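You operate a simulated robot arm through the tools that you are given. There is no shell and no other tool. Be economical: measure what you need, move in short steps, check, and stop when the job is done.

You run a simulated two-armed robot. Do the job below in one go: nothing can be reset, and whatever is moved stays where it is left.

JOB
Pick up the bottle with one hand, pass it to the other hand and put it on the top of the steel cabinet by the railing. Set down upright: bottle.

The check looks at the end state, three seconds after you hand in, the way a careful person would. Anything else that was tipped, shoved, dropped, spilled or broken makes it a failure.

ROBOT AND FRAMES
Two 7-joint arms with two-finger parallel grippers on one trunk, on a base that drives. Base frame: it is fixed to the floor where the robot stands at the start and does not move with it; the origin is under the middle of the robot, x ahead of it, y to its left, z up; the surface under the hand at the start is at about z = 920. Units: mm, rad, N and s.
The left shoulder is at the start at [69, 182, 1111], the right one opposite. With the tool pointing down near the work surface each hand reaches from about 280 to 740 mm from the robot's upright axis, wherever it stands, measured 20 degrees to its own side. Places, roughly: top of the steel cabinet by the railing [4700, -2000, 900]. Payload 3.91 kg a hand.
The tool frame of a hand sits at the grasp point between the pads (the TCP): z along the fingers, y along the line on which they close. The tips reach 30 mm beyond it. The gripper opens to 110 mm. The fingers are 20 mm wide and 10 mm thick; the gripper's body (48 by 112 mm) begins 55 mm behind the TCP.
Orientation is that of the tool frame in the base frame, as [roll, pitch, yaw] about the fixed x, y, z axes, in that order (R = Rz(yaw) Ry(pitch) Rx(roll)). With the fingers straight down and closing along the base's y, the tool's x points along the base's -x, its y along +y and its z along -z.

CONTROLS
- The arms move only by the tool move_arm. It takes "left_targets", "right_targets" or both (then of equal length, played together; a hand with none holds still); each is a list of rows, each a list of 7 numbers: the shift along the base's x, y, z in mm, then the turn, a rotation vector about the base's x, y, z in rad, then the gripper command, from -1 (shut) to 1 (fully open), values between in proportion. In form: [[tx, ty, tz, wx, wy, wz, hand], ...]. A call has 1 to 20 rows; each row is the pose to reach, as a shift and turn from the pose commanded when the call began. A row lasts 0.2 s, in which the tool goes at most 50 mm and 0.15 rad; a call with a longer step from one row to the next is refused whole, and so is a gripper value outside its range. A pose out of reach is approached as far as the arm can. The call stops where the force on the tool passes 40 N (or 10 N more than at its start, if that is more) or the arm is blocked; 0.2 s more then pass. Each finger travels about 72 mm/s and halts on what it meets, pressing with about 31 N; the grip force reading is that of the motor and also rises with nothing between the fingers. The clock runs only during rows and for 0.2 s after the last one: add rows that repeat a pose to give the fingers time. It gives the time, the measured TCP pose, the force on the tool (base axes), the opening and the grip force at its end, in the units of the frame above (readings bear some noise), with the torque about the TCP (base axes, N m) and any sound that the robot's microphone picked up.
- Cameras (640 x 400 px; columns grow to the right, rows downward): "scene" is now at [211.6, 18.1, 1308]; the picture's right is [0.21, -0.98, 0.00], its down [-0.48, -0.10, -0.87] and it looks along [0.85, 0.18, -0.49] (base axes); focal length 263 px, centre (320, 200). "left" rides on the left gripper at [73, -17, -103] in its tool frame; the picture's right is [0.23, 0.97, 0.00], its down [-0.76, 0.18, -0.62] and it looks along [-0.61, 0.14, 0.78] (tool axes); focal length 222 px, centre (320, 200). "right" rides on the right gripper at [72, 17, -103] in its tool frame; the picture's right is [-0.23, 0.97, 0.00], its down [-0.76, -0.18, -0.62] and it looks along [-0.61, -0.14, 0.78] (tool axes); focal length 222 px, centre (320, 200). There is no depth. A picture from a camera that has moved, and an enlarged one, comes with that camera's place and axes in the base frame and with its lens.
- grab_frame(camera): a new picture of that camera. No time passes.
- raise_lower(by): slides the trunk up (or, below 0, down) by that many mm; the arms and the scene camera ride with it, the base frame stays. It gives what a move gives, with no picture.
- drive_base(legs): drives the robot by 1 to 6 legs, each [ahead, left, turn to the left] in mm, mm and rad, along the robot's own axes; the way and the turn of a leg run together, so that a leg with both is an arc; at most 1500 mm and 3.142 rad a leg. The arms and the cameras ride along, it lands a little off, and it stops where it bumps. It gives what a move gives.
- head_to(pan, tilt): turns the head with the scene camera to pan (to the left, within 1.396 rad either way) and tilt (down, from -0.506 to 1.204), counted from straight ahead of the robot. It gives what a move gives.
- close_up(camera, box): a new picture of the part [left, top, right, bottom] of that camera's present view, enlarged. No time passes.
- close_job(): hands the job in; it is judged then, once.

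Work in short steps. Places have to be worked out from the pictures, the camera data and where the tool is seen: move nearer, look again, correct. Check each grasp and each placing, and mend what went wrong. You have 120 turns and 92 pictures in all, those below and enlarged ones among them. Open the grippers and draw the arms clear of the work before you hand the job in, unless the task says otherwise; then end with one line.

The tools are called after "Request:" by a JSON object that holds its "method" and its "body". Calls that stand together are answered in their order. move_arm: Moves the arms, as the interface text tells. Its arguments: {"type":"object","properties":{"left_targets":{"type":"array"},"right_targets":{"type":"array"}},"required":[]} The other tools are called the same way: raise_lower (by) slides the trunk up or down; drive_base (legs) drives the base; head_to (pan, tilt) turns the head that bears the scene camera; grab_frame (camera) takes a picture; close_up (camera, box) takes an enlarged picture of a part of a camera's view; close_job () hands the job in.

At the start:

```text
time: 0.0
left_ee_pos: [468.6, 326.4, 1159.9]
left_orientation: [-3.141, 0.0, -3.14]
left_contact_force: [0.0, -0.3, 0.5]
left_wrist_torque: [0.01, 0.02, 0.01]
left_opening: 109.8
left_gripper_force: 0.0
right_ee_pos: [426.8, -62.7, 1169.8]
right_orientation: [3.141, 0.001, -3.14]
right_contact_force: [-0.2, 1.0, 0.6]
right_wrist_torque: [0.03, 0.02, -0.02]
right_opening: 109.8
right_gripper_force: 0.1
trunk travel left (down, up): [-375.0, 139.0]
robot x, y, heading: [0.4, -2.9, -0.002]
head pan, tilt: [0.209, 0.51]
```

scene: 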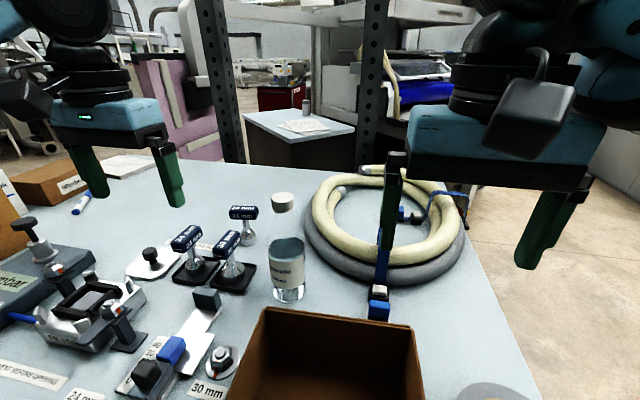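
right: 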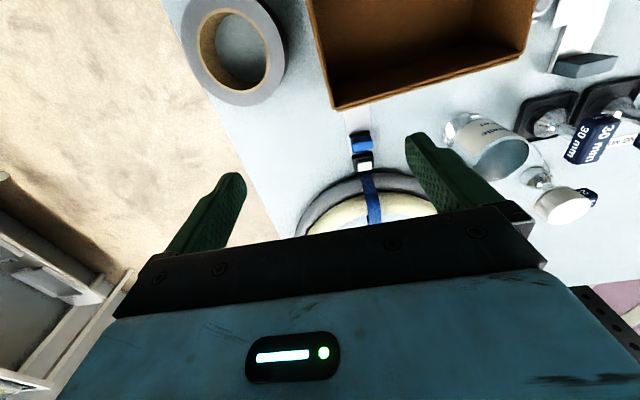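
left: 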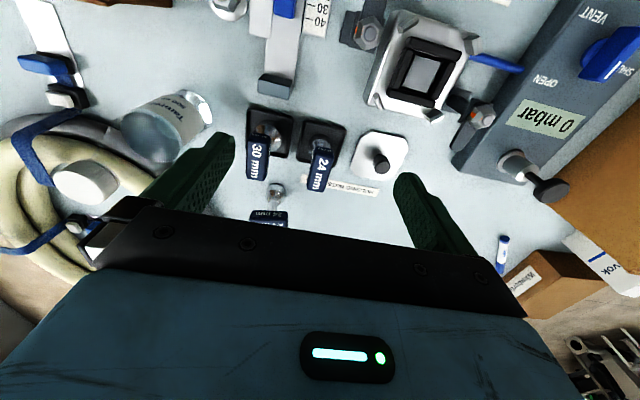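

I see a labelled glass vessel near scene pixel (287,270) and a white round thing behind it; I zoom to identify the bottle.

Request:
{"method": "close_up", "body": {"camera": "scene", "box": [220, 170, 380, 320]}}

Request:
{"method": "close_up", "body": {"camera": "left", "box": [0, 60, 340, 270]}}

Request:
{"method": "close_up", "body": {"camera": "right", "box": [400, 60, 640, 240]}}

```text
2.67 times, centred on (300, 245) of scene
camera zoom: at [211.6, 18.1, 1308.0], right [0.21, -0.98, 0.0], down [-0.48, -0.1, -0.87], along [0.85, 0.18, -0.49], focal length 701 px, centre (373, 80)
```

zoom: 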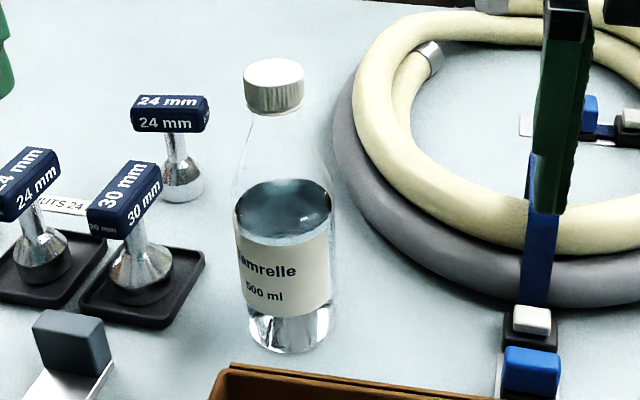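

```text
1.88 times, centred on (170, 165) of left
camera zoom: at [396.5, 308.7, 1262.7], right [-0.23, 0.97, 0.0], down [0.76, 0.18, 0.62], along [0.61, 0.14, -0.78], focal length 418 px, centre (602, 266)
```

zoom: 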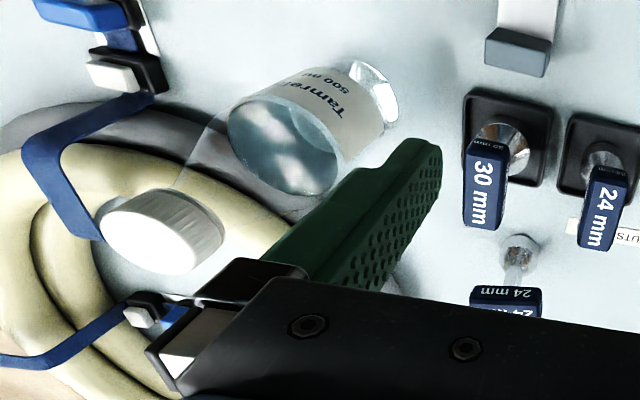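

```text
2.22 times, centred on (520, 150) of right
camera zoom: at [356.0, -45.4, 1272.3], right [0.23, 0.97, 0.0], down [0.76, -0.18, 0.62], along [0.61, -0.14, -0.78], focal length 494 px, centre (-124, 311)
```

zoom: 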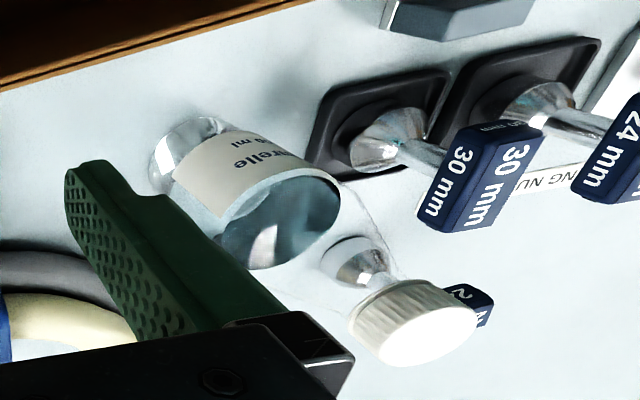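

The bottle has a white cap; triangulating three views puts the cap top near [541,147,1117], bottle ~200 tall, ~68 wide. I lift the left hand and bring it above the cap, then look.

Request:
{"method": "move_arm", "body": {"left_targets": [[0, 0, 45, 0, 0, 0, 1], [18, -42, 45, 0, 0, 0, 1], [36, -84, 45, 0, 0, 0, 1], [54, -130, 45, 0, 0, 0, 1], [71, -176, 45, 0, 0, 0, 1], [71, -179, 45, 0, 0, 0, 1]]}}

Request:
{"method": "grab_frame", "body": {"camera": "left"}}

Request:
{"method": "grab_frame", "body": {"camera": "scene"}}

```text
time: 1.4
left_ee_pos: [508.4, 194.4, 1189.7]
left_orientation: [3.141, -0.001, -3.139]
left_contact_force: [-0.1, 0.4, -0.6]
left_wrist_torque: [-0.02, 0.06, 0.02]
left_opening: 109.8
left_gripper_force: 0.1
left hand out of reach, approached as far as the arm can: row 4, 5, 6
right_ee_pos: [429.9, -62.1, 1169.3]
right_orientation: [-3.141, -0.001, -3.141]
right_contact_force: [0.1, -0.3, -0.5]
right_wrist_torque: [-0.01, 0.05, 0.01]
right_opening: 110.1
right_gripper_force: 0.1
trunk travel left (down, up): [-375.0, 139.0]
robot x, y, heading: [-0.5, 1.7, 0.001]
head pan, tilt: [0.209, 0.51]
```

```text
85 pictures are left
camera left: at [436.8, 175.5, 1291.7], right [-0.23, 0.97, 0.0], down [0.76, 0.18, 0.62], along [0.61, 0.14, -0.78], focal length 222 px, centre (320, 200)
```

left: 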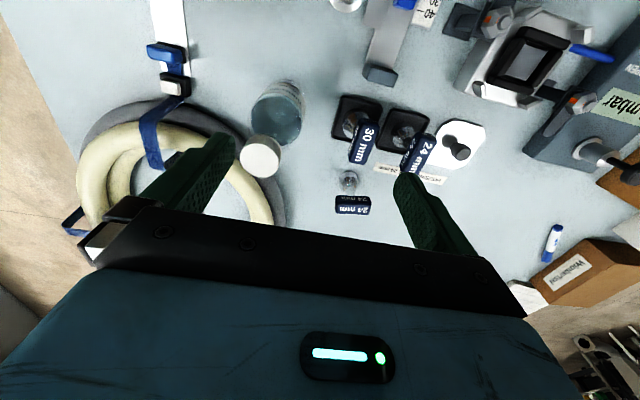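

```text
84 pictures are left
camera scene: at [213.0, 18.6, 1307.8], right [0.21, -0.98, 0.0], down [-0.48, -0.1, -0.87], along [0.85, 0.18, -0.49], focal length 263 px, centre (320, 200)
```

scene: 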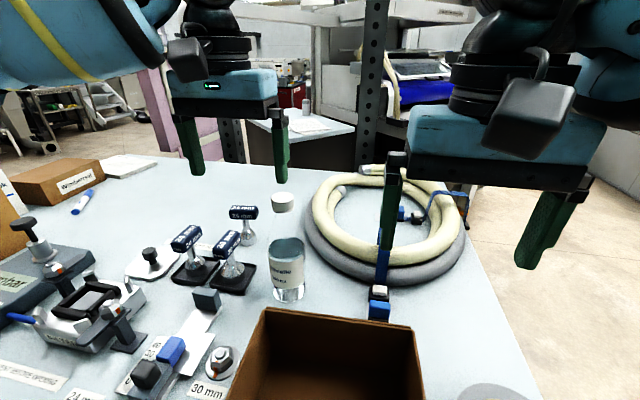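

The reach is limited by height; the cap confirms at ~[537,147,1117]. I raise the trunk 120 mm for better arm posture.

Request:
{"method": "raise_lower", "body": {"by": 120}}

```text
time: 2.9
left_ee_pos: [421.1, 195.2, 1439.7]
left_orientation: [-3.138, 0.28, -3.136]
left_contact_force: [0.6, 0.2, -0.3]
left_wrist_torque: [0.02, 0.0, 0.01]
left_opening: 110.0
left_gripper_force: 0.1
right_ee_pos: [428.9, -62.7, 1286.5]
right_orientation: [-3.14, -0.004, 3.14]
right_contact_force: [-0.1, -0.4, 0.2]
right_wrist_torque: [-0.01, 0.02, 0.01]
right_opening: 109.9
right_gripper_force: 0.0
trunk travel left (down, up): [-495.0, 19.0]
robot x, y, heading: [-1.0, 0.5, 0.002]
head pan, tilt: [0.209, 0.51]
```

The left hand reading is odd (still settling or an unreached command); I hold a few rows to read it.

Request:
{"method": "move_arm", "body": {"left_targets": [[0, 0, -10, 0, 0, 0, 1], [0, 0, -20, 0, 0, 0, 1], [0, 0, -20, 0, 0, 0, 1]]}}

```text
time: 3.7
left_ee_pos: [420.2, 195.0, 1421.1]
left_orientation: [-3.139, 0.284, -3.136]
left_contact_force: [0.1, 0.1, 0.0]
left_wrist_torque: [0.01, 0.01, -0.01]
left_opening: 109.9
left_gripper_force: 0.0
right_ee_pos: [427.9, -63.0, 1288.3]
right_orientation: [3.141, -0.001, -3.141]
right_contact_force: [0.2, 0.4, 0.1]
right_wrist_torque: [0.0, -0.02, -0.01]
right_opening: 110.2
right_gripper_force: 0.1
trunk travel left (down, up): [-495.0, 19.0]
robot x, y, heading: [1.0, 0.8, -0.006]
head pan, tilt: [0.209, 0.51]
```

The command simply follows the measured pose, with a 0.284 pitch left over. I straighten the tool and bring it above the cap at z≈1195.

Request:
{"method": "move_arm", "body": {"left_targets": [[0, 0, -40, 0, 0.1, 0, 1], [0, 0, -80, 0, 0.2, 0, 1], [20, -8, -120, 0, 0.284, 0, 1], [45, -18, -160, 0, 0.284, 0, 1], [70, -28, -195, 0, 0.284, 0, 1], [95, -38, -225, 0, 0.284, 0, 1], [117, -48, -226, 0, 0.284, 0, 1], [117, -48, -226, 0, 0.284, 0, 1]]}}

Request:
{"method": "grab_frame", "body": {"camera": "left"}}

Request:
{"method": "grab_frame", "body": {"camera": "scene"}}

```text
time: 5.5
left_ee_pos: [497.3, 178.1, 1197.4]
left_orientation: [-3.139, 0.0, -3.136]
left_contact_force: [-0.4, 0.4, 0.8]
left_wrist_torque: [-0.02, -0.03, -0.01]
left_opening: 110.1
left_gripper_force: 0.0
left hand out of reach, approached as far as the arm can: row 5, 6, 7, 8
right_ee_pos: [426.6, -63.0, 1289.0]
right_orientation: [3.141, 0.0, 3.141]
right_contact_force: [-0.3, 0.1, 1.2]
right_wrist_torque: [0.0, 0.02, -0.02]
right_opening: 109.7
right_gripper_force: 0.1
trunk travel left (down, up): [-495.0, 19.0]
robot x, y, heading: [-0.3, -1.3, -0.001]
head pan, tilt: [0.209, 0.51]
```

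```text
83 pictures are left
camera left: at [425.1, 160.3, 1298.2], right [-0.23, 0.97, 0.0], down [0.76, 0.18, 0.62], along [0.61, 0.14, -0.78], focal length 222 px, centre (320, 200)
```

left: 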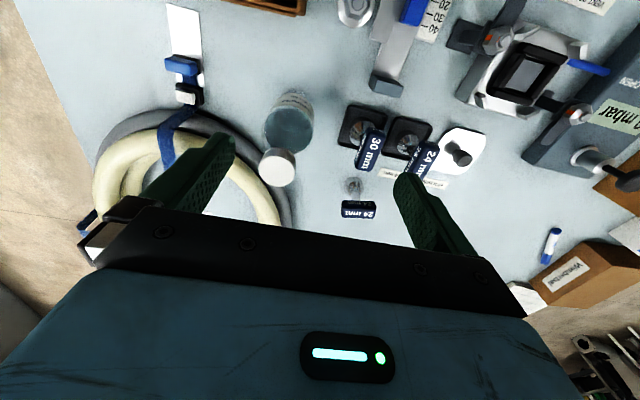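

```text
82 pictures are left
camera scene: at [124.8, 18.3, 1450.6], right [0.21, -0.98, 0.0], down [-0.48, -0.1, -0.87], along [0.85, 0.18, -0.49], focal length 263 px, centre (320, 200)
```

scene: 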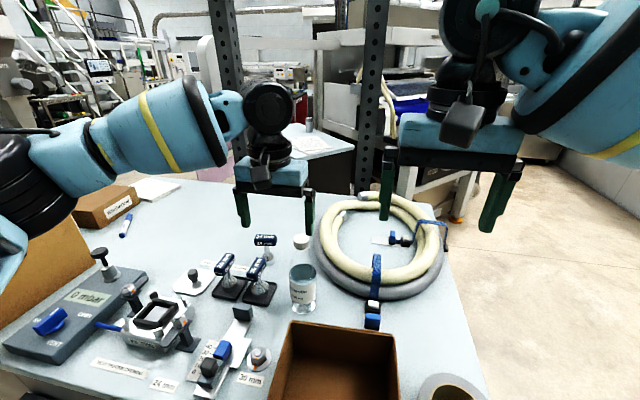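

Raising the trunk also moves the shoulders back, so it doesn't help. I retract the left hand to safety, then lower the trunk again and approach horizontally at cap height instead.

Request:
{"method": "move_arm", "body": {"left_targets": [[-35, 10, 20, 0, 0, 0, 1], [-70, 20, 45, 0, 0, 0, 1], [-90, 30, 60, 0, 0, 0, 1], [-90, 30, 60, 0, 0, 0, 1]]}}

Request:
{"method": "raise_lower", "body": {"by": -120}}

```text
time: 6.5
left_ee_pos: [406.6, 207.6, 1254.8]
left_orientation: [-3.14, -0.002, -3.137]
left_contact_force: [-0.2, -0.2, -0.4]
left_wrist_torque: [0.01, 0.01, 0.0]
left_opening: 110.0
left_gripper_force: 0.1
right_ee_pos: [428.3, -62.0, 1289.5]
right_orientation: [3.141, -0.002, -3.14]
right_contact_force: [0.0, -0.1, -0.4]
right_wrist_torque: [-0.04, 0.0, -0.01]
right_opening: 109.9
right_gripper_force: 0.1
trunk travel left (down, up): [-495.0, 19.0]
robot x, y, heading: [1.7, -0.4, 0.002]
head pan, tilt: [0.209, 0.51]
```

```text
time: 8.0
left_ee_pos: [405.4, 207.2, 1134.9]
left_orientation: [-3.138, 0.0, -3.137]
left_contact_force: [-0.7, -0.3, -0.5]
left_wrist_torque: [0.02, -0.01, 0.04]
left_opening: 110.1
left_gripper_force: 0.0
right_ee_pos: [426.2, -62.6, 1169.7]
right_orientation: [3.14, 0.003, 3.138]
right_contact_force: [-0.2, -0.4, -1.0]
right_wrist_torque: [-0.01, 0.03, 0.01]
right_opening: 109.9
right_gripper_force: 0.0
trunk travel left (down, up): [-375.0, 139.0]
robot x, y, heading: [3.6, -0.2, 0.003]
head pan, tilt: [0.209, 0.51]
```

Now at [405,207,1135]. I align at y 147, z 1110, still 85 mm short of the cap, and check.

Request:
{"method": "move_arm", "body": {"left_targets": [[10, -30, -10, 0, 0, 0, 1], [30, -60, -22, 0, 0, 0, 1], [45, -60, -25, 0, 0, 0, 1], [45, -60, -25, 0, 0, 0, 1]]}}

Request:
{"method": "grab_frame", "body": {"camera": "left"}}

Request:
{"method": "grab_frame", "body": {"camera": "scene"}}

```text
time: 9.0
left_ee_pos: [452.7, 147.3, 1110.5]
left_orientation: [-3.141, -0.001, -3.138]
left_contact_force: [-0.4, 1.0, 0.7]
left_wrist_torque: [0.0, -0.03, -0.04]
left_opening: 110.2
left_gripper_force: 0.1
right_ee_pos: [427.2, -62.5, 1169.0]
right_orientation: [3.139, -0.001, -3.141]
right_contact_force: [1.0, 0.4, 0.4]
right_wrist_torque: [-0.01, 0.0, 0.04]
right_opening: 109.7
right_gripper_force: 0.0
trunk travel left (down, up): [-375.0, 139.0]
robot x, y, heading: [0.8, 0.1, -0.002]
head pan, tilt: [0.209, 0.51]
```

```text
81 pictures are left
camera left: at [380.4, 129.6, 1212.4], right [-0.23, 0.97, 0.0], down [0.76, 0.18, 0.62], along [0.61, 0.14, -0.78], focal length 222 px, centre (320, 200)
```

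left: 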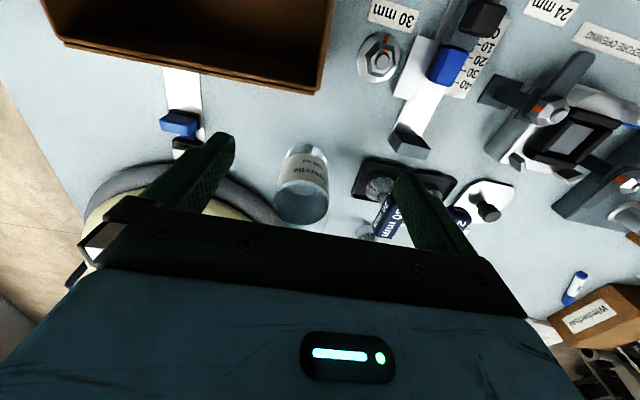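

```text
80 pictures are left
camera scene: at [211.6, 18.0, 1308.0], right [0.21, -0.98, 0.0], down [-0.48, -0.1, -0.87], along [0.85, 0.18, -0.49], focal length 263 px, centre (320, 200)
```

scene: 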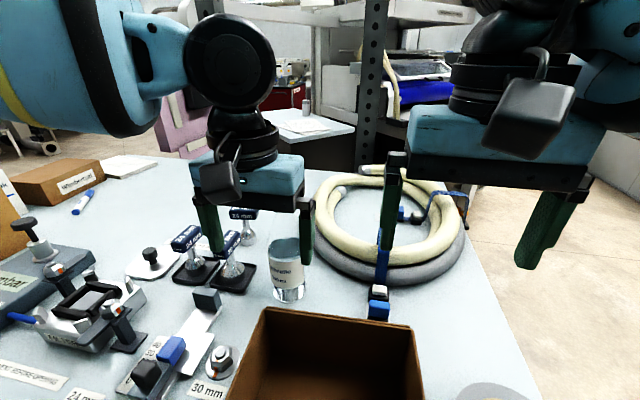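

Bottle axis lies between the fingers. I slide forward in two steps to x≈537 at z≈1106.

Request:
{"method": "move_arm", "body": {"left_targets": [[20, 0, -1, 0, 0, 0, 1], [40, 0, -2, 0, 0, 0, 1], [60, 0, -3, 0, 0, 0, 1], [75, 0, -4, 0, 0, 0, 1], [85, 0, -4, 0, 0, 0, 1], [85, 0, -4, 0, 0, 0, 1]]}}

Request:
{"method": "close_up", "body": {"camera": "scene", "box": [180, 110, 400, 310]}}

Request:
{"method": "close_up", "body": {"camera": "right", "box": [400, 60, 640, 240]}}

```text
time: 10.4
left_ee_pos: [530.6, 175.6, 1108.1]
left_orientation: [-3.139, -0.001, -3.132]
left_contact_force: [-1.7, -0.4, -0.7]
left_wrist_torque: [0.03, -0.02, -0.02]
left_opening: 110.1
left_gripper_force: 0.0
left hand out of reach, approached as far as the arm can: row 3, 4, 5, 6
right_ee_pos: [426.6, -64.2, 1169.3]
right_orientation: [3.139, 0.001, -3.141]
right_contact_force: [-0.1, -0.1, -0.3]
right_wrist_torque: [0.03, 0.02, 0.0]
right_opening: 110.0
right_gripper_force: 0.1
trunk travel left (down, up): [-375.0, 139.0]
robot x, y, heading: [-2.1, -0.1, 0.001]
head pan, tilt: [0.209, 0.51]
```

```text
2.00 times, centred on (290, 210) of scene
camera zoom: at [210.5, 17.4, 1308.3], right [0.21, -0.98, 0.0], down [-0.48, -0.1, -0.87], along [0.85, 0.18, -0.49], focal length 526 px, centre (380, 180)
```

zoom: 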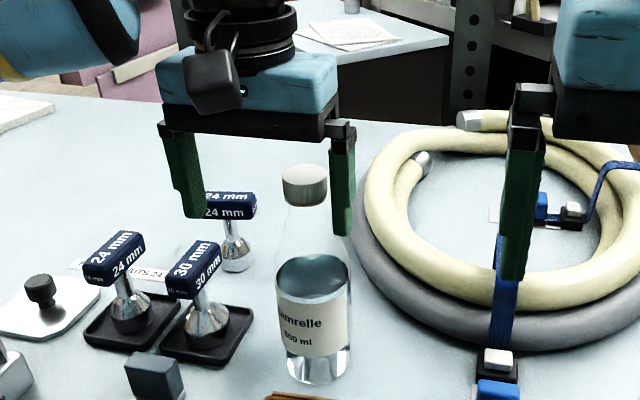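

```text
2.22 times, centred on (520, 150) of right
camera zoom: at [354.8, -46.1, 1272.6], right [0.23, 0.97, 0.0], down [0.76, -0.18, 0.62], along [0.61, -0.14, -0.78], focal length 494 px, centre (-124, 311)
```

zoom: 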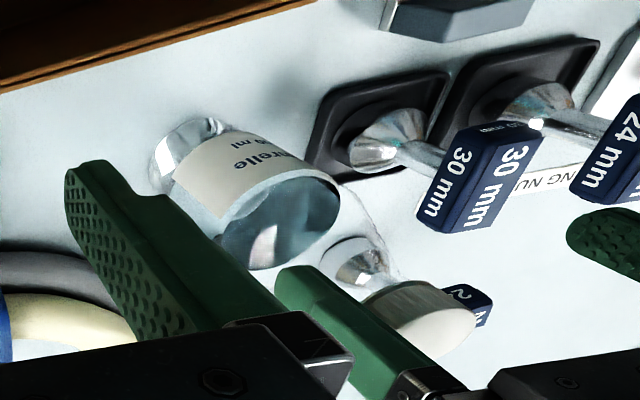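

Straight-down reach ends short of y=147. I retreat, tilt the tool ~0.6 rad forward (fingers pointing ahead-down, still closing along y), and centre on y 147.

Request:
{"method": "move_arm", "body": {"left_targets": [[-25, -5, 0, 0, 0, 0, 1], [-55, -10, 2, 0, -0.12, 0, 1], [-80, -20, 5, 0, -0.24, 0, 1], [-90, -28, 5, 0, -0.36, 0, 1], [-90, -28, 5, 0, -0.48, 0, 1], [-90, -28, 5, 0, -0.6, 0, 1], [-90, -28, 5, 0, -0.6, 0, 1]]}}

Request:
{"method": "grab_frame", "body": {"camera": "left"}}

```text
time: 12.0
left_ee_pos: [441.2, 149.8, 1111.6]
left_orientation: [-3.136, 0.6, -3.133]
left_contact_force: [-0.2, 1.4, 0.5]
left_wrist_torque: [-0.02, 0.0, 0.01]
left_opening: 110.0
left_gripper_force: 0.2
right_ee_pos: [427.0, -62.2, 1169.6]
right_orientation: [3.14, 0.001, 3.14]
right_contact_force: [0.5, -0.3, 0.7]
right_wrist_torque: [0.01, 0.01, -0.02]
right_opening: 110.1
right_gripper_force: 0.0
trunk travel left (down, up): [-375.0, 139.0]
robot x, y, heading: [-1.1, 2.6, -0.004]
head pan, tilt: [0.209, 0.51]
```

```text
77 pictures are left
camera left: at [323.9, 130.6, 1154.7], right [-0.19, 0.97, -0.13], down [0.28, 0.18, 0.94], along [0.94, 0.14, -0.3], focal length 222 px, centre (320, 200)
```

left: 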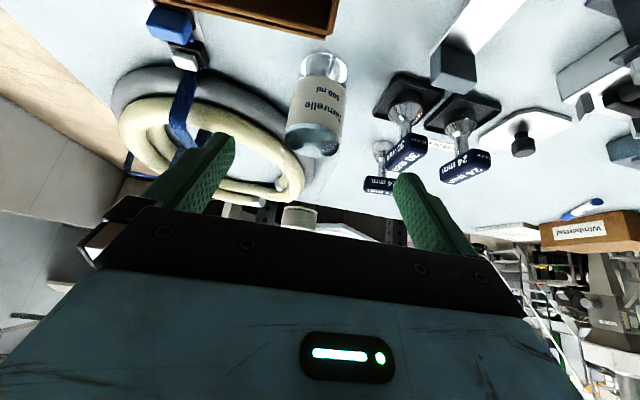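

Cap projects to about y≈144, z≈1105. I slide forward to x≈537 with y 145.

Request:
{"method": "move_arm", "body": {"left_targets": [[20, -4, 0, 0, 0, 0, 1], [40, -4, -1, 0, 0, 0, 1], [60, -4, -3, 0, 0, 0, 1], [80, -4, -4, 0, 0, 0, 1], [96, -4, -5, 0, 0, 0, 1], [96, -4, -5, 0, 0, 0, 1]]}}

Request:
{"method": "close_up", "body": {"camera": "scene", "box": [180, 110, 400, 310]}}

Request:
{"method": "close_up", "body": {"camera": "right", "box": [400, 60, 640, 240]}}

```text
time: 13.4
left_ee_pos: [536.9, 144.3, 1106.5]
left_orientation: [-3.135, 0.601, -3.135]
left_contact_force: [0.4, 0.5, 0.0]
left_wrist_torque: [-0.01, -0.03, 0.0]
left_opening: 110.0
left_gripper_force: 0.1
right_ee_pos: [426.5, -62.8, 1169.7]
right_orientation: [3.14, 0.0, 3.141]
right_contact_force: [0.0, -0.1, 0.4]
right_wrist_torque: [0.04, 0.0, -0.01]
right_opening: 110.0
right_gripper_force: 0.1
trunk travel left (down, up): [-375.0, 139.0]
robot x, y, heading: [1.4, 1.1, -0.004]
head pan, tilt: [0.209, 0.51]
```

```text
2.00 times, centred on (290, 210) of scene
camera zoom: at [211.3, 18.1, 1308.1], right [0.21, -0.98, 0.0], down [-0.48, -0.1, -0.87], along [0.85, 0.18, -0.49], focal length 526 px, centre (380, 180)
```

zoom: 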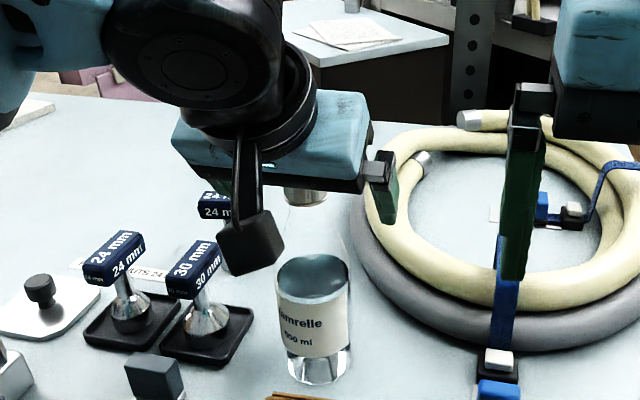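

```text
2.22 times, centred on (520, 150) of right
camera zoom: at [355.6, -45.5, 1272.5], right [0.23, 0.97, 0.0], down [0.76, -0.18, 0.62], along [0.61, -0.14, -0.78], focal length 494 px, centre (-124, 311)
```

zoom: 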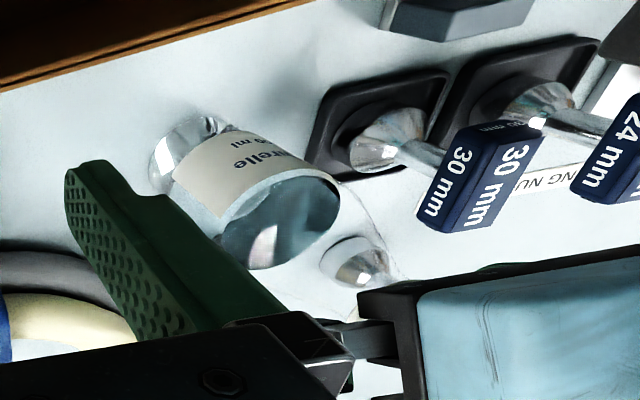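

In place around the cap. I close most of the way (to ~44 mm) and check the centring with the left camera.

Request:
{"method": "move_arm", "body": {"left_targets": [[0, 0, 0, 0, 0, 0, -0.2], [0, 0, 0, 0, 0, 0, -0.2], [0, 0, 0, 0, 0, 0, -0.2]]}}

Request:
{"method": "close_up", "body": {"camera": "left", "box": [200, 80, 440, 280]}}

```text
time: 14.2
left_ee_pos: [537.0, 144.5, 1105.6]
left_orientation: [-3.136, 0.598, -3.137]
left_contact_force: [0.2, 0.0, 0.4]
left_wrist_torque: [0.02, -0.02, -0.03]
left_opening: 44.0
left_gripper_force: 0.0
right_ee_pos: [427.4, -61.7, 1168.9]
right_orientation: [3.138, 0.0, 3.14]
right_contact_force: [0.4, -0.6, 0.3]
right_wrist_torque: [0.0, -0.05, -0.01]
right_opening: 110.3
right_gripper_force: 0.0
trunk travel left (down, up): [-375.0, 139.0]
robot x, y, heading: [-0.5, -0.0, 0.0]
head pan, tilt: [0.209, 0.51]
```

```text
2.00 times, centred on (320, 180) of left
camera zoom: at [419.9, 126.6, 1149.7], right [-0.19, 0.97, -0.13], down [0.28, 0.18, 0.94], along [0.94, 0.14, -0.3], focal length 444 px, centre (320, 240)
```

zoom: 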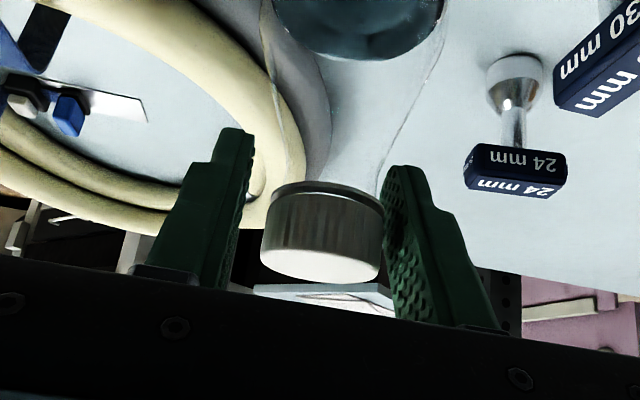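

Cap sits between the pads, slightly toward +y. I nudge 2 mm and close fully.

Request:
{"method": "move_arm", "body": {"left_targets": [[0, 1.5, 0, 0, 0, 0, -0.2], [0, 1.5, 0, 0, 0, 0, -1], [0, 1.5, 0, 0, 0, 0, -1], [0, 1.5, 0, 0, 0, 0, -1], [0, 1.5, 0, 0, 0, 0, -1]]}}

Request:
{"method": "close_up", "body": {"camera": "left", "box": [200, 80, 440, 280]}}

```text
time: 15.4
left_ee_pos: [536.2, 146.4, 1105.9]
left_orientation: [-3.136, 0.6, -3.137]
left_contact_force: [1.7, 2.1, 1.9]
left_wrist_torque: [0.26, 0.02, -0.06]
left_opening: 33.8
left_gripper_force: 30.5
right_ee_pos: [426.0, -63.0, 1169.3]
right_orientation: [3.141, -0.002, 3.141]
right_contact_force: [-0.7, -0.2, -0.2]
right_wrist_torque: [0.0, -0.01, 0.0]
right_opening: 110.1
right_gripper_force: 0.1
trunk travel left (down, up): [-375.0, 139.0]
robot x, y, heading: [-2.6, 1.2, 0.002]
head pan, tilt: [0.209, 0.51]
```

```text
2.00 times, centred on (320, 180) of left
camera zoom: at [419.9, 128.4, 1149.8], right [-0.19, 0.97, -0.13], down [0.28, 0.18, 0.94], along [0.94, 0.14, -0.3], focal length 444 px, centre (320, 240)
```

zoom: 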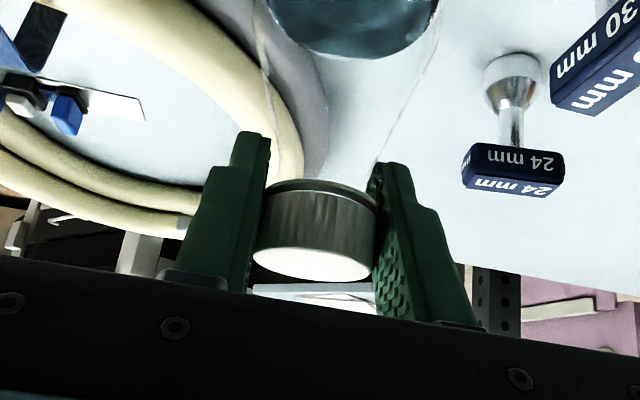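

Firm grip (33.8 mm, 30 N). I lift straight up by 80 mm in small steps and check it hangs upright.

Request:
{"method": "move_arm", "body": {"left_targets": [[0, 0, 10, 0, 0, 0, -1], [0, 0, 25, 0, 0, 0, -1], [0, 0, 40, 0, 0, 0, -1], [0, 0, 55, 0, 0, 0, -1], [0, 0, 70, 0, 0, 0, -1], [0, 0, 80, 0, 0, 0, -1], [0, 0, 80, 0, 0, 0, -1]]}}

Request:
{"method": "grab_frame", "body": {"camera": "right"}}

Request:
{"method": "grab_frame", "body": {"camera": "scene"}}

```text
time: 17.0
left_ee_pos: [537.3, 146.7, 1186.5]
left_orientation: [-3.136, 0.598, -3.137]
left_contact_force: [-0.1, -1.1, -4.0]
left_wrist_torque: [-0.01, 0.0, 0.03]
left_opening: 33.1
left_gripper_force: 31.2
right_ee_pos: [428.1, -62.8, 1170.4]
right_orientation: [3.14, 0.001, 3.14]
right_contact_force: [0.0, 0.0, 0.2]
right_wrist_torque: [-0.01, 0.03, 0.02]
right_opening: 110.0
right_gripper_force: 0.0
trunk travel left (down, up): [-375.0, 139.0]
robot x, y, heading: [-2.3, 2.4, 0.002]
head pan, tilt: [0.209, 0.51]
```

```text
72 pictures are left
camera right: at [356.3, -45.3, 1272.2], right [0.23, 0.97, 0.0], down [0.76, -0.18, 0.62], along [0.61, -0.14, -0.78], focal length 222 px, centre (320, 200)
```

right: 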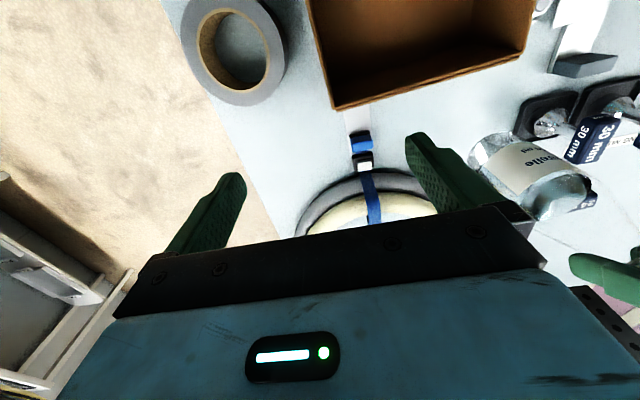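

```text
71 pictures are left
camera scene: at [212.0, 18.2, 1308.0], right [0.21, -0.98, 0.0], down [-0.48, -0.1, -0.87], along [0.85, 0.18, -0.49], focal length 263 px, centre (320, 200)
```

scene: 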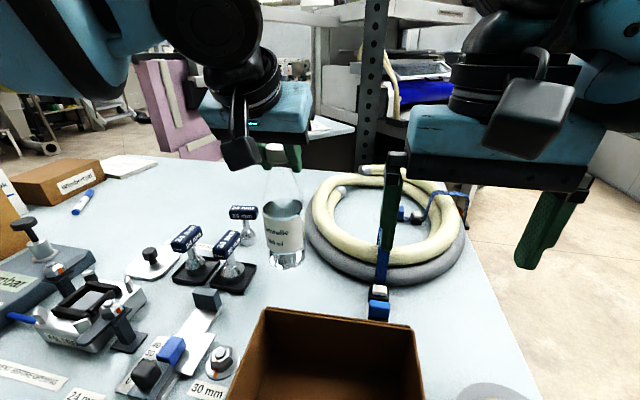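

Bottle lifted cleanly (≈4 N), base ≈1000. I'll have the right hand receive it by the body, pointing forward‑left and 30° below horizontal; first I reorient it in place.

Request:
{"method": "move_arm", "body": {"right_targets": [[0, -5, 0, 0.041, -0.0991, 0.0711, 1], [0, -10, 0, 0.0821, -0.1982, 0.1422, 1], [0, -15, 0, 0.1232, -0.2973, 0.2133, 1], [0, -20, 0, 0.1642, -0.3964, 0.2844, 1], [0, -20, 0, 0.2053, -0.4955, 0.3555, 1], [0, -20, 0, 0.2463, -0.5946, 0.4266, 1], [0, -20, 0, 0.2874, -0.6937, 0.4977, 1], [0, -20, 0, 0.3284, -0.7928, 0.5688, 1], [0, -20, 0, 0.3695, -0.8919, 0.6399, 1], [0, -20, 0, 0.4105, -0.991, 0.711, 1], [0, -20, 0, 0.4105, -0.991, 0.711, 1]]}}

Request:
{"method": "grab_frame", "body": {"camera": "right"}}

Request:
{"method": "grab_frame", "body": {"camera": "scene"}}

```text
time: 19.4
left_ee_pos: [537.2, 147.2, 1185.2]
left_orientation: [-3.136, 0.599, -3.134]
left_contact_force: [-0.6, 0.0, -3.6]
left_wrist_torque: [0.0, 0.01, 0.01]
left_opening: 33.0
left_gripper_force: 30.6
right_ee_pos: [427.2, -82.8, 1168.2]
right_orientation: [3.14, 1.049, -2.355]
right_contact_force: [0.7, 0.5, -0.7]
right_wrist_torque: [0.01, 0.02, 0.0]
right_opening: 110.0
right_gripper_force: 0.2
trunk travel left (down, up): [-375.0, 139.0]
robot x, y, heading: [1.6, -2.2, -0.002]
head pan, tilt: [0.209, 0.51]
```

```text
70 pictures are left
camera right: at [328.2, -159.3, 1157.6], right [-0.61, 0.77, 0.2], down [0.01, -0.24, 0.97], along [0.79, 0.59, 0.14], focal length 222 px, centre (320, 200)
```

right: 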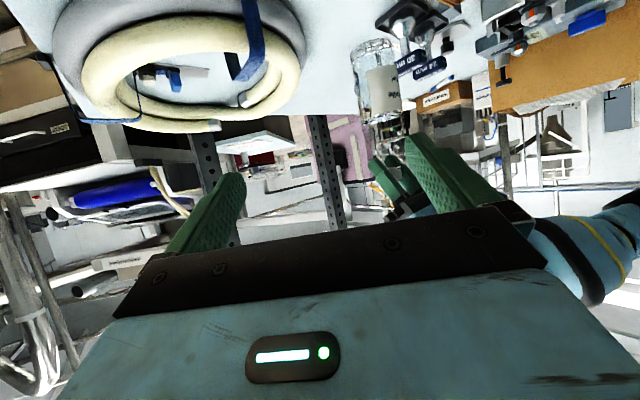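

```text
69 pictures are left
camera scene: at [211.9, 18.5, 1308.0], right [0.21, -0.98, 0.0], down [-0.48, -0.1, -0.87], along [0.85, 0.18, -0.49], focal length 263 px, centre (320, 200)
```

scene: 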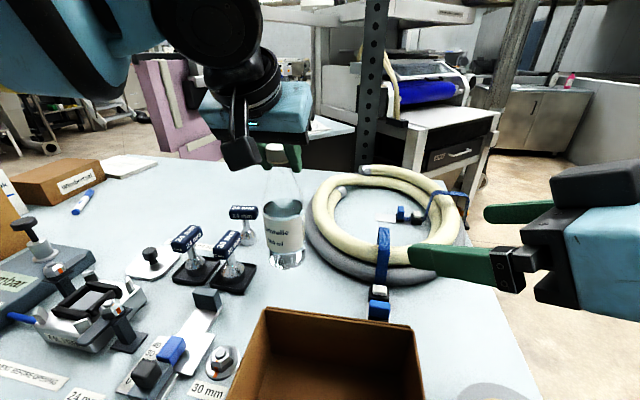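

Rotation achieved. The cardboard box rim is about z≈1035, so I raise the bottle another 50 mm (and bring it 30 mm closer) for clearance.

Request:
{"method": "move_arm", "body": {"left_targets": [[-6, 0, 10, 0, 0, 0, -1], [-12, 0, 20, 0, 0, 0, -1], [-18, 0, 30, 0, 0, 0, -1], [-24, 0, 40, 0, 0, 0, -1], [-30, 0, 50, 0, 0, 0, -1], [-30, 0, 50, 0, 0, 0, -1]], "right_targets": [[0, 0, 0, 0, 0, 0, 1], [0, 20, -8, 0, 0, 0, 1], [-10, 40, -16, 0, 0, 0, 1], [-20, 60, -24, 0, 0, 0, 1], [-25, 90, -32, 0, 0, 0, 1], [-25, 110, -35, 0, 0, 0, 1]]}}

Request:
{"method": "grab_frame", "body": {"camera": "right"}}

Request:
{"method": "grab_frame", "body": {"camera": "scene"}}

```text
time: 20.8
left_ee_pos: [507.8, 146.2, 1235.1]
left_orientation: [-3.136, 0.598, -3.135]
left_contact_force: [-0.3, 0.4, -4.6]
left_wrist_torque: [0.0, -0.01, 0.02]
left_opening: 33.0
left_gripper_force: 30.9
right_ee_pos: [401.1, 29.0, 1134.7]
right_orientation: [3.141, 1.048, -2.356]
right_contact_force: [0.5, 0.4, 0.1]
right_wrist_torque: [0.02, 0.03, 0.04]
right_opening: 109.8
right_gripper_force: 0.1
trunk travel left (down, up): [-375.0, 139.0]
robot x, y, heading: [1.1, 2.9, 0.001]
head pan, tilt: [0.209, 0.51]
```

```text
68 pictures are left
camera right: at [302.9, -48.6, 1123.2], right [-0.61, 0.77, 0.2], down [0.01, -0.24, 0.97], along [0.79, 0.59, 0.13], focal length 222 px, centre (320, 200)
```

right: 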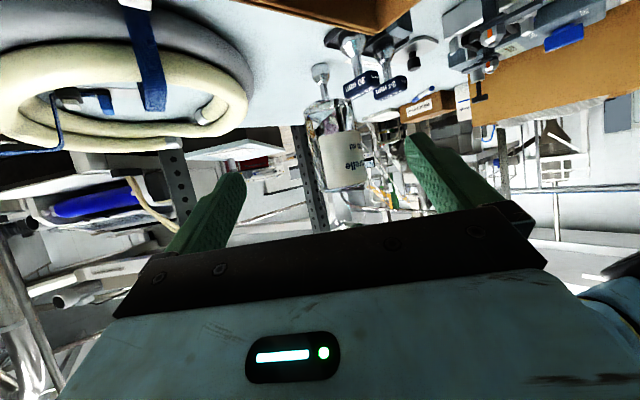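

```text
67 pictures are left
camera scene: at [212.1, 18.5, 1307.9], right [0.21, -0.98, 0.0], down [-0.48, -0.1, -0.87], along [0.85, 0.18, -0.49], focal length 263 px, centre (320, 200)
```

scene: 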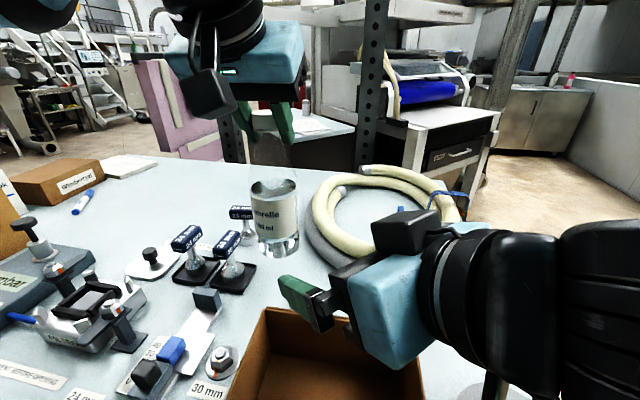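

Right camera sees the bottle at axis ≈[506,149], ~70 mm wide, base ≈1048. I align laterally and advance partway with the right hand, open.

Request:
{"method": "move_arm", "body": {"right_targets": [[-6, 7, -2, 0, 0, 0, 1], [15, 28, -4, 0, 0, 0, 1], [35, 49, -4, 0, 0, 0, 1], [50, 64, -4, 0, 0, 0, 1], [50, 64, -4, 0, 0, 0, 1]]}}

Request:
{"method": "grab_frame", "body": {"camera": "right"}}

Request:
{"method": "grab_frame", "body": {"camera": "scene"}}

```text
time: 22.0
left_ee_pos: [508.2, 145.2, 1235.0]
left_orientation: [-3.138, 0.599, -3.136]
left_contact_force: [-0.6, -0.1, -4.5]
left_wrist_torque: [-0.01, 0.02, 0.0]
left_opening: 32.8
left_gripper_force: 31.0
right_ee_pos: [453.1, 91.7, 1130.5]
right_orientation: [3.138, 1.048, -2.358]
right_contact_force: [-0.9, -0.2, -0.6]
right_wrist_torque: [0.02, -0.04, -0.01]
right_opening: 110.1
right_gripper_force: 0.0
trunk travel left (down, up): [-375.0, 139.0]
robot x, y, heading: [-1.6, 0.7, 0.003]
head pan, tilt: [0.209, 0.51]
```

```text
66 pictures are left
camera right: at [353.0, 15.0, 1119.2], right [-0.61, 0.77, 0.2], down [0.01, -0.24, 0.97], along [0.79, 0.59, 0.14], focal length 222 px, centre (320, 200)
```

right: 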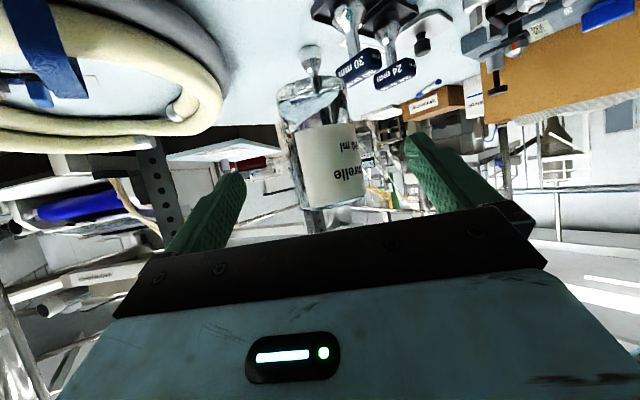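

```text
65 pictures are left
camera scene: at [211.8, 18.0, 1308.0], right [0.21, -0.98, 0.0], down [-0.48, -0.1, -0.87], along [0.85, 0.18, -0.49], focal length 263 px, centre (320, 200)
```

scene: 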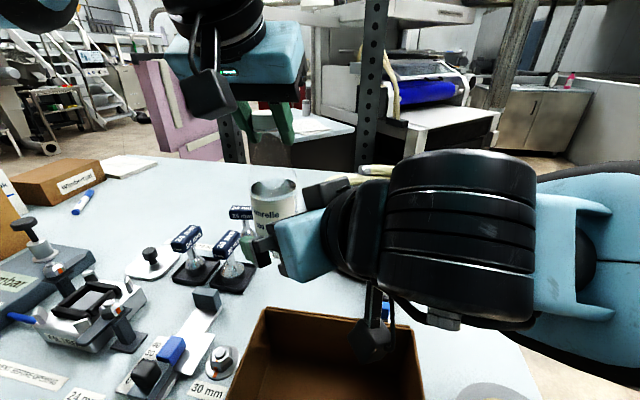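

Centred within ~3 mm. I advance the last stretch so the bottle axis lies ~8 mm beyond the right TCP.

Request:
{"method": "move_arm", "body": {"right_targets": [[12, 14, 0, 0, 0, 0, 1], [24, 27, 0, 0, 0, 0, 1], [36, 39, 0, 0, 0, 0, 1], [46, 50, 0, 0, 0, 0, 1], [46, 50, 0, 0, 0, 0, 1]]}}

Request:
{"method": "grab_frame", "body": {"camera": "right"}}

Request:
{"method": "grab_frame", "body": {"camera": "left"}}

```text
time: 23.2
left_ee_pos: [507.8, 146.9, 1235.5]
left_orientation: [-3.136, 0.598, -3.135]
left_contact_force: [-0.1, 0.1, -4.7]
left_wrist_torque: [-0.01, 0.05, 0.04]
left_opening: 33.0
left_gripper_force: 31.5
right_ee_pos: [496.9, 141.2, 1130.5]
right_orientation: [3.139, 1.046, -2.357]
right_contact_force: [0.6, -0.7, -0.4]
right_wrist_torque: [0.0, 0.01, 0.0]
right_opening: 110.0
right_gripper_force: 0.0
trunk travel left (down, up): [-375.0, 139.0]
robot x, y, heading: [1.6, 2.6, 0.001]
head pan, tilt: [0.209, 0.51]
```

```text
64 pictures are left
camera right: at [399.2, 64.6, 1119.0], right [-0.61, 0.77, 0.2], down [0.01, -0.24, 0.97], along [0.79, 0.59, 0.13], focal length 222 px, centre (320, 200)
```

right: 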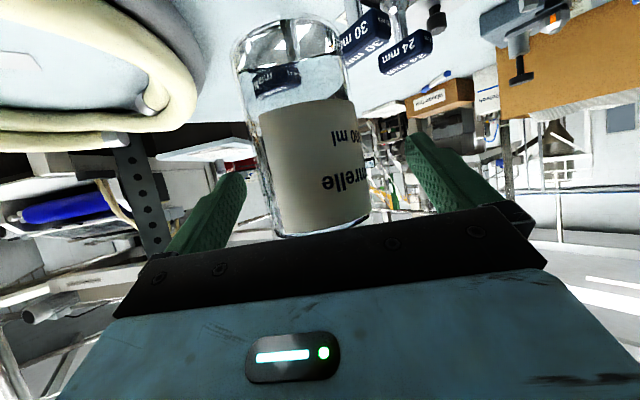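

```text
63 pictures are left
camera left: at [390.0, 128.3, 1279.2], right [-0.19, 0.97, -0.13], down [0.28, 0.18, 0.94], along [0.94, 0.14, -0.3], focal length 222 px, centre (320, 200)
```

left: 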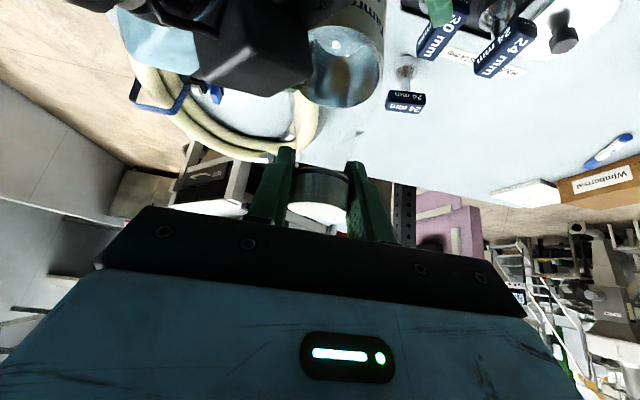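

TCP projects to pixel (320,190), right in the middle of the labelled cylinder (268–372). I close the right gripper.

Request:
{"method": "move_arm", "body": {"right_targets": [[0, 0, 0, 0, 0, 0, 0.4], [0, 0, 0, 0, 0, 0, -1], [0, 0, 0, 0, 0, 0, -1], [0, 0, 0, 0, 0, 0, -1], [0, 0, 0, 0, 0, 0, -1]]}}

Request:
{"method": "grab_frame", "body": {"camera": "right"}}

```text
time: 24.4
left_ee_pos: [506.5, 146.9, 1235.5]
left_orientation: [-3.139, 0.6, -3.135]
left_contact_force: [-16.9, 13.1, -1.3]
left_wrist_torque: [0.69, 0.57, 0.1]
left_opening: 32.7
left_gripper_force: 31.9
right_ee_pos: [500.9, 139.2, 1131.1]
right_orientation: [3.137, 1.045, -2.366]
right_contact_force: [16.1, -13.4, -0.2]
right_wrist_torque: [0.71, 1.16, -0.32]
right_opening: 62.9
right_gripper_force: 30.8
trunk travel left (down, up): [-375.0, 139.0]
robot x, y, heading: [1.5, 0.7, 0.0]
head pan, tilt: [0.209, 0.51]
```

```text
62 pictures are left
camera right: at [400.5, 63.9, 1118.8], right [-0.6, 0.77, 0.2], down [0.01, -0.24, 0.97], along [0.8, 0.59, 0.13], focal length 222 px, centre (320, 200)
```

right: 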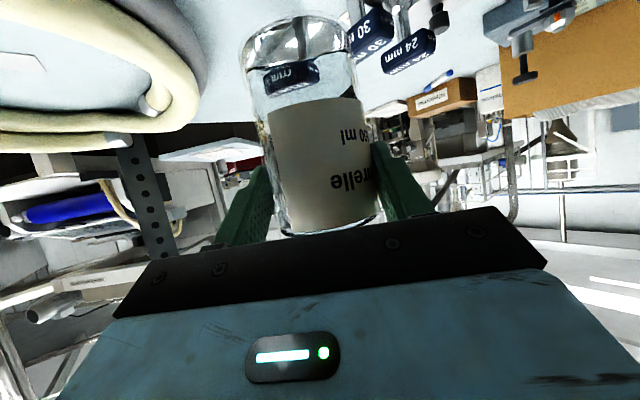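

Grip is 62.9 mm at 31 N, but there's a ~21 N lateral tug between the hands. I shift the right command ~4 mm along the force to relieve it.

Request:
{"method": "move_arm", "body": {"right_targets": [[1.5, -1.2, 0, 0, 0, 0, -1], [3, -2.4, 0, 0, 0, 0, -1], [3, -2.4, 0, 0, 0, 0, -1]]}}

```text
time: 25.2
left_ee_pos: [507.7, 145.8, 1236.6]
left_orientation: [-3.137, 0.6, -3.134]
left_contact_force: [-5.7, 9.4, -2.3]
left_wrist_torque: [0.49, 0.1, 0.05]
left_opening: 33.2
left_gripper_force: 30.9
right_ee_pos: [501.6, 139.4, 1130.9]
right_orientation: [3.14, 1.047, -2.354]
right_contact_force: [5.0, -9.7, 0.1]
right_wrist_torque: [0.49, 0.39, -0.14]
right_opening: 62.8
right_gripper_force: 30.3
trunk travel left (down, up): [-375.0, 139.0]
robot x, y, heading: [-0.3, -0.2, 0.001]
head pan, tilt: [0.209, 0.51]
```

Mostly relieved; another small shift mostly along −y.

Request:
{"method": "move_arm", "body": {"right_targets": [[0.8, -1.2, 0, 0, 0, 0, -1], [1.3, -2.2, 0, 0, 0, 0, -1], [1.3, -2.2, 0, 0, 0, 0, -1]]}}

```text
time: 26.0
left_ee_pos: [507.7, 146.8, 1234.1]
left_orientation: [-3.134, 0.601, -3.138]
left_contact_force: [6.8, -2.7, -5.6]
left_wrist_torque: [0.04, -0.71, -0.12]
left_opening: 32.8
left_gripper_force: 31.1
right_ee_pos: [501.6, 137.9, 1130.0]
right_orientation: [3.14, 1.048, -2.351]
right_contact_force: [-6.8, 3.6, 0.5]
right_wrist_torque: [-0.34, 0.01, 0.15]
right_opening: 62.8
right_gripper_force: 31.3
trunk travel left (down, up): [-375.0, 139.0]
robot x, y, heading: [-1.7, 1.2, -0.005]
head pan, tilt: [0.209, 0.51]
```

Small residual only. I release the cap with the left hand (partial opening) and back off a little along its tool axis.

Request:
{"method": "move_arm", "body": {"left_targets": [[0, 0, 0, 0, 0, 0, -0.2], [0, 0, 0, 0, 0, 0, 0.1], [0, 0, 0, 0, 0, 0, 0.1], [-11, 0, 17, 0, 0, 0, 0.1], [-22, 0, 34, 0, 0, 0, 0.1], [-36, 0, 55, 0, 0, 0, 0.1], [-50, 0, 75, 0, 0, 0, 0.1]]}}

Request:
{"method": "grab_frame", "body": {"camera": "left"}}

Request:
{"method": "grab_frame", "body": {"camera": "scene"}}

```text
time: 27.6
left_ee_pos: [457.0, 145.6, 1310.8]
left_orientation: [-3.136, 0.599, -3.135]
left_contact_force: [0.5, -0.2, -0.1]
left_wrist_torque: [0.01, -0.01, -0.01]
left_opening: 60.6
left_gripper_force: 0.1
right_ee_pos: [504.5, 136.8, 1130.3]
right_orientation: [3.137, 1.048, -2.358]
right_contact_force: [-0.3, 0.1, 0.0]
right_wrist_torque: [0.01, 0.02, -0.03]
right_opening: 62.9
right_gripper_force: 31.1
trunk travel left (down, up): [-375.0, 139.0]
robot x, y, heading: [-1.4, 3.5, 0.001]
head pan, tilt: [0.209, 0.51]
```

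```text
61 pictures are left
camera left: at [340.1, 128.1, 1355.1], right [-0.19, 0.97, -0.13], down [0.28, 0.18, 0.94], along [0.94, 0.14, -0.3], focal length 222 px, centre (320, 200)
```

left: 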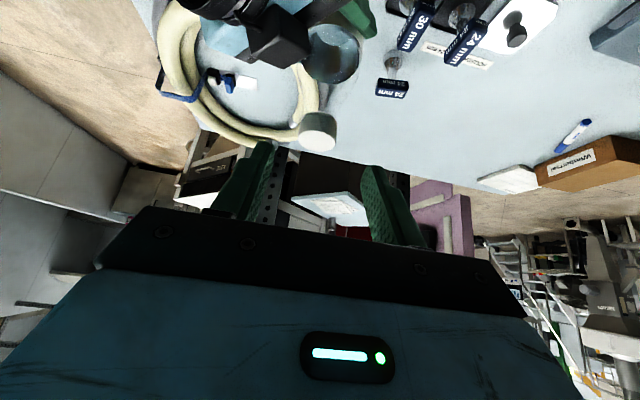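

```text
60 pictures are left
camera scene: at [212.2, 18.2, 1307.9], right [0.21, -0.98, 0.0], down [-0.48, -0.1, -0.87], along [0.85, 0.18, -0.49], focal length 263 px, centre (320, 200)
```

scene: 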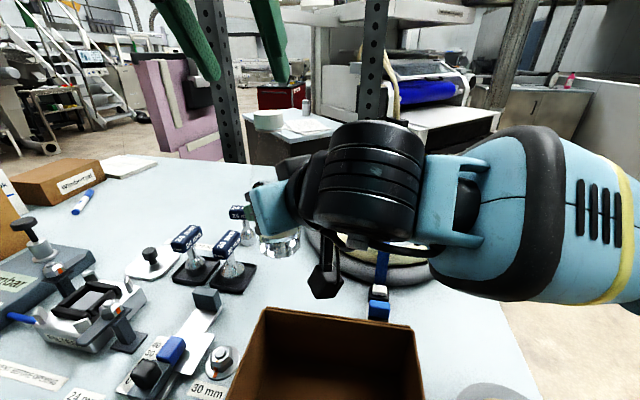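

Released; the right still reads 62.9 mm at 31 N. I verify the hold with a lift of 30 mm and the right camera.

Request:
{"method": "move_arm", "body": {"right_targets": [[0, 0, 10, 0, 0, 0, -1], [0, 0, 20, 0, 0, 0, -1], [0, 0, 30, 0, 0, 0, -1], [0, 0, 30, 0, 0, 0, -1]], "left_targets": [[-10, 15, 10, 0, 0, 0, 0.1], [-20, 40, 20, 0, 0, 0, 0.1], [-30, 70, 20, 0, 0, 0, 0.1], [-40, 100, 20, 0, 0, 0, 0.1]]}}

Request:
{"method": "grab_frame", "body": {"camera": "right"}}

Request:
{"method": "grab_frame", "body": {"camera": "left"}}

```text
time: 28.6
left_ee_pos: [415.7, 245.9, 1330.3]
left_orientation: [-3.135, 0.598, -3.135]
left_contact_force: [-0.5, -0.2, 0.5]
left_wrist_torque: [0.0, -0.03, -0.02]
left_opening: 60.4
left_gripper_force: 0.0
right_ee_pos: [502.7, 137.5, 1160.9]
right_orientation: [3.141, 1.045, -2.357]
right_contact_force: [-0.4, 1.0, -4.8]
right_wrist_torque: [-0.04, 0.03, -0.02]
right_opening: 62.9
right_gripper_force: 30.7
trunk travel left (down, up): [-375.0, 139.0]
robot x, y, heading: [-0.0, 3.2, 0.002]
head pan, tilt: [0.209, 0.51]
```

```text
59 pictures are left
camera right: at [402.3, 60.9, 1148.8], right [-0.61, 0.77, 0.2], down [0.01, -0.24, 0.97], along [0.79, 0.59, 0.13], focal length 222 px, centre (320, 200)
```

right: 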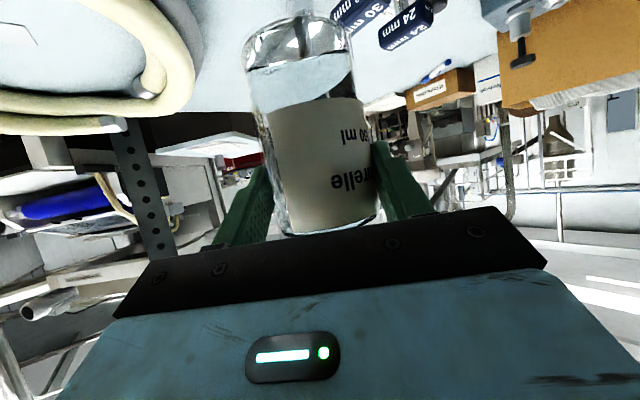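

```text
58 pictures are left
camera left: at [298.9, 228.8, 1374.6], right [-0.19, 0.97, -0.13], down [0.28, 0.18, 0.94], along [0.94, 0.14, -0.3], focal length 222 px, centre (320, 200)
```

left: 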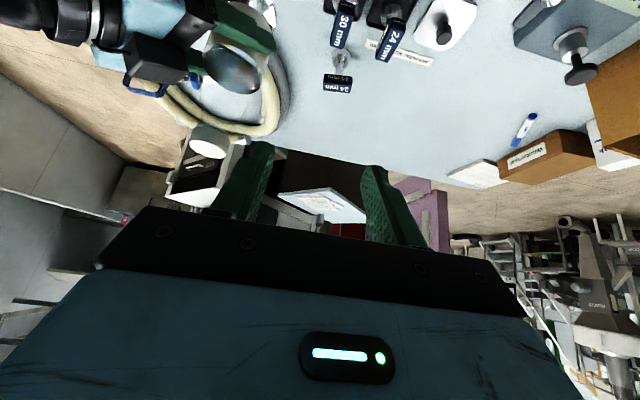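

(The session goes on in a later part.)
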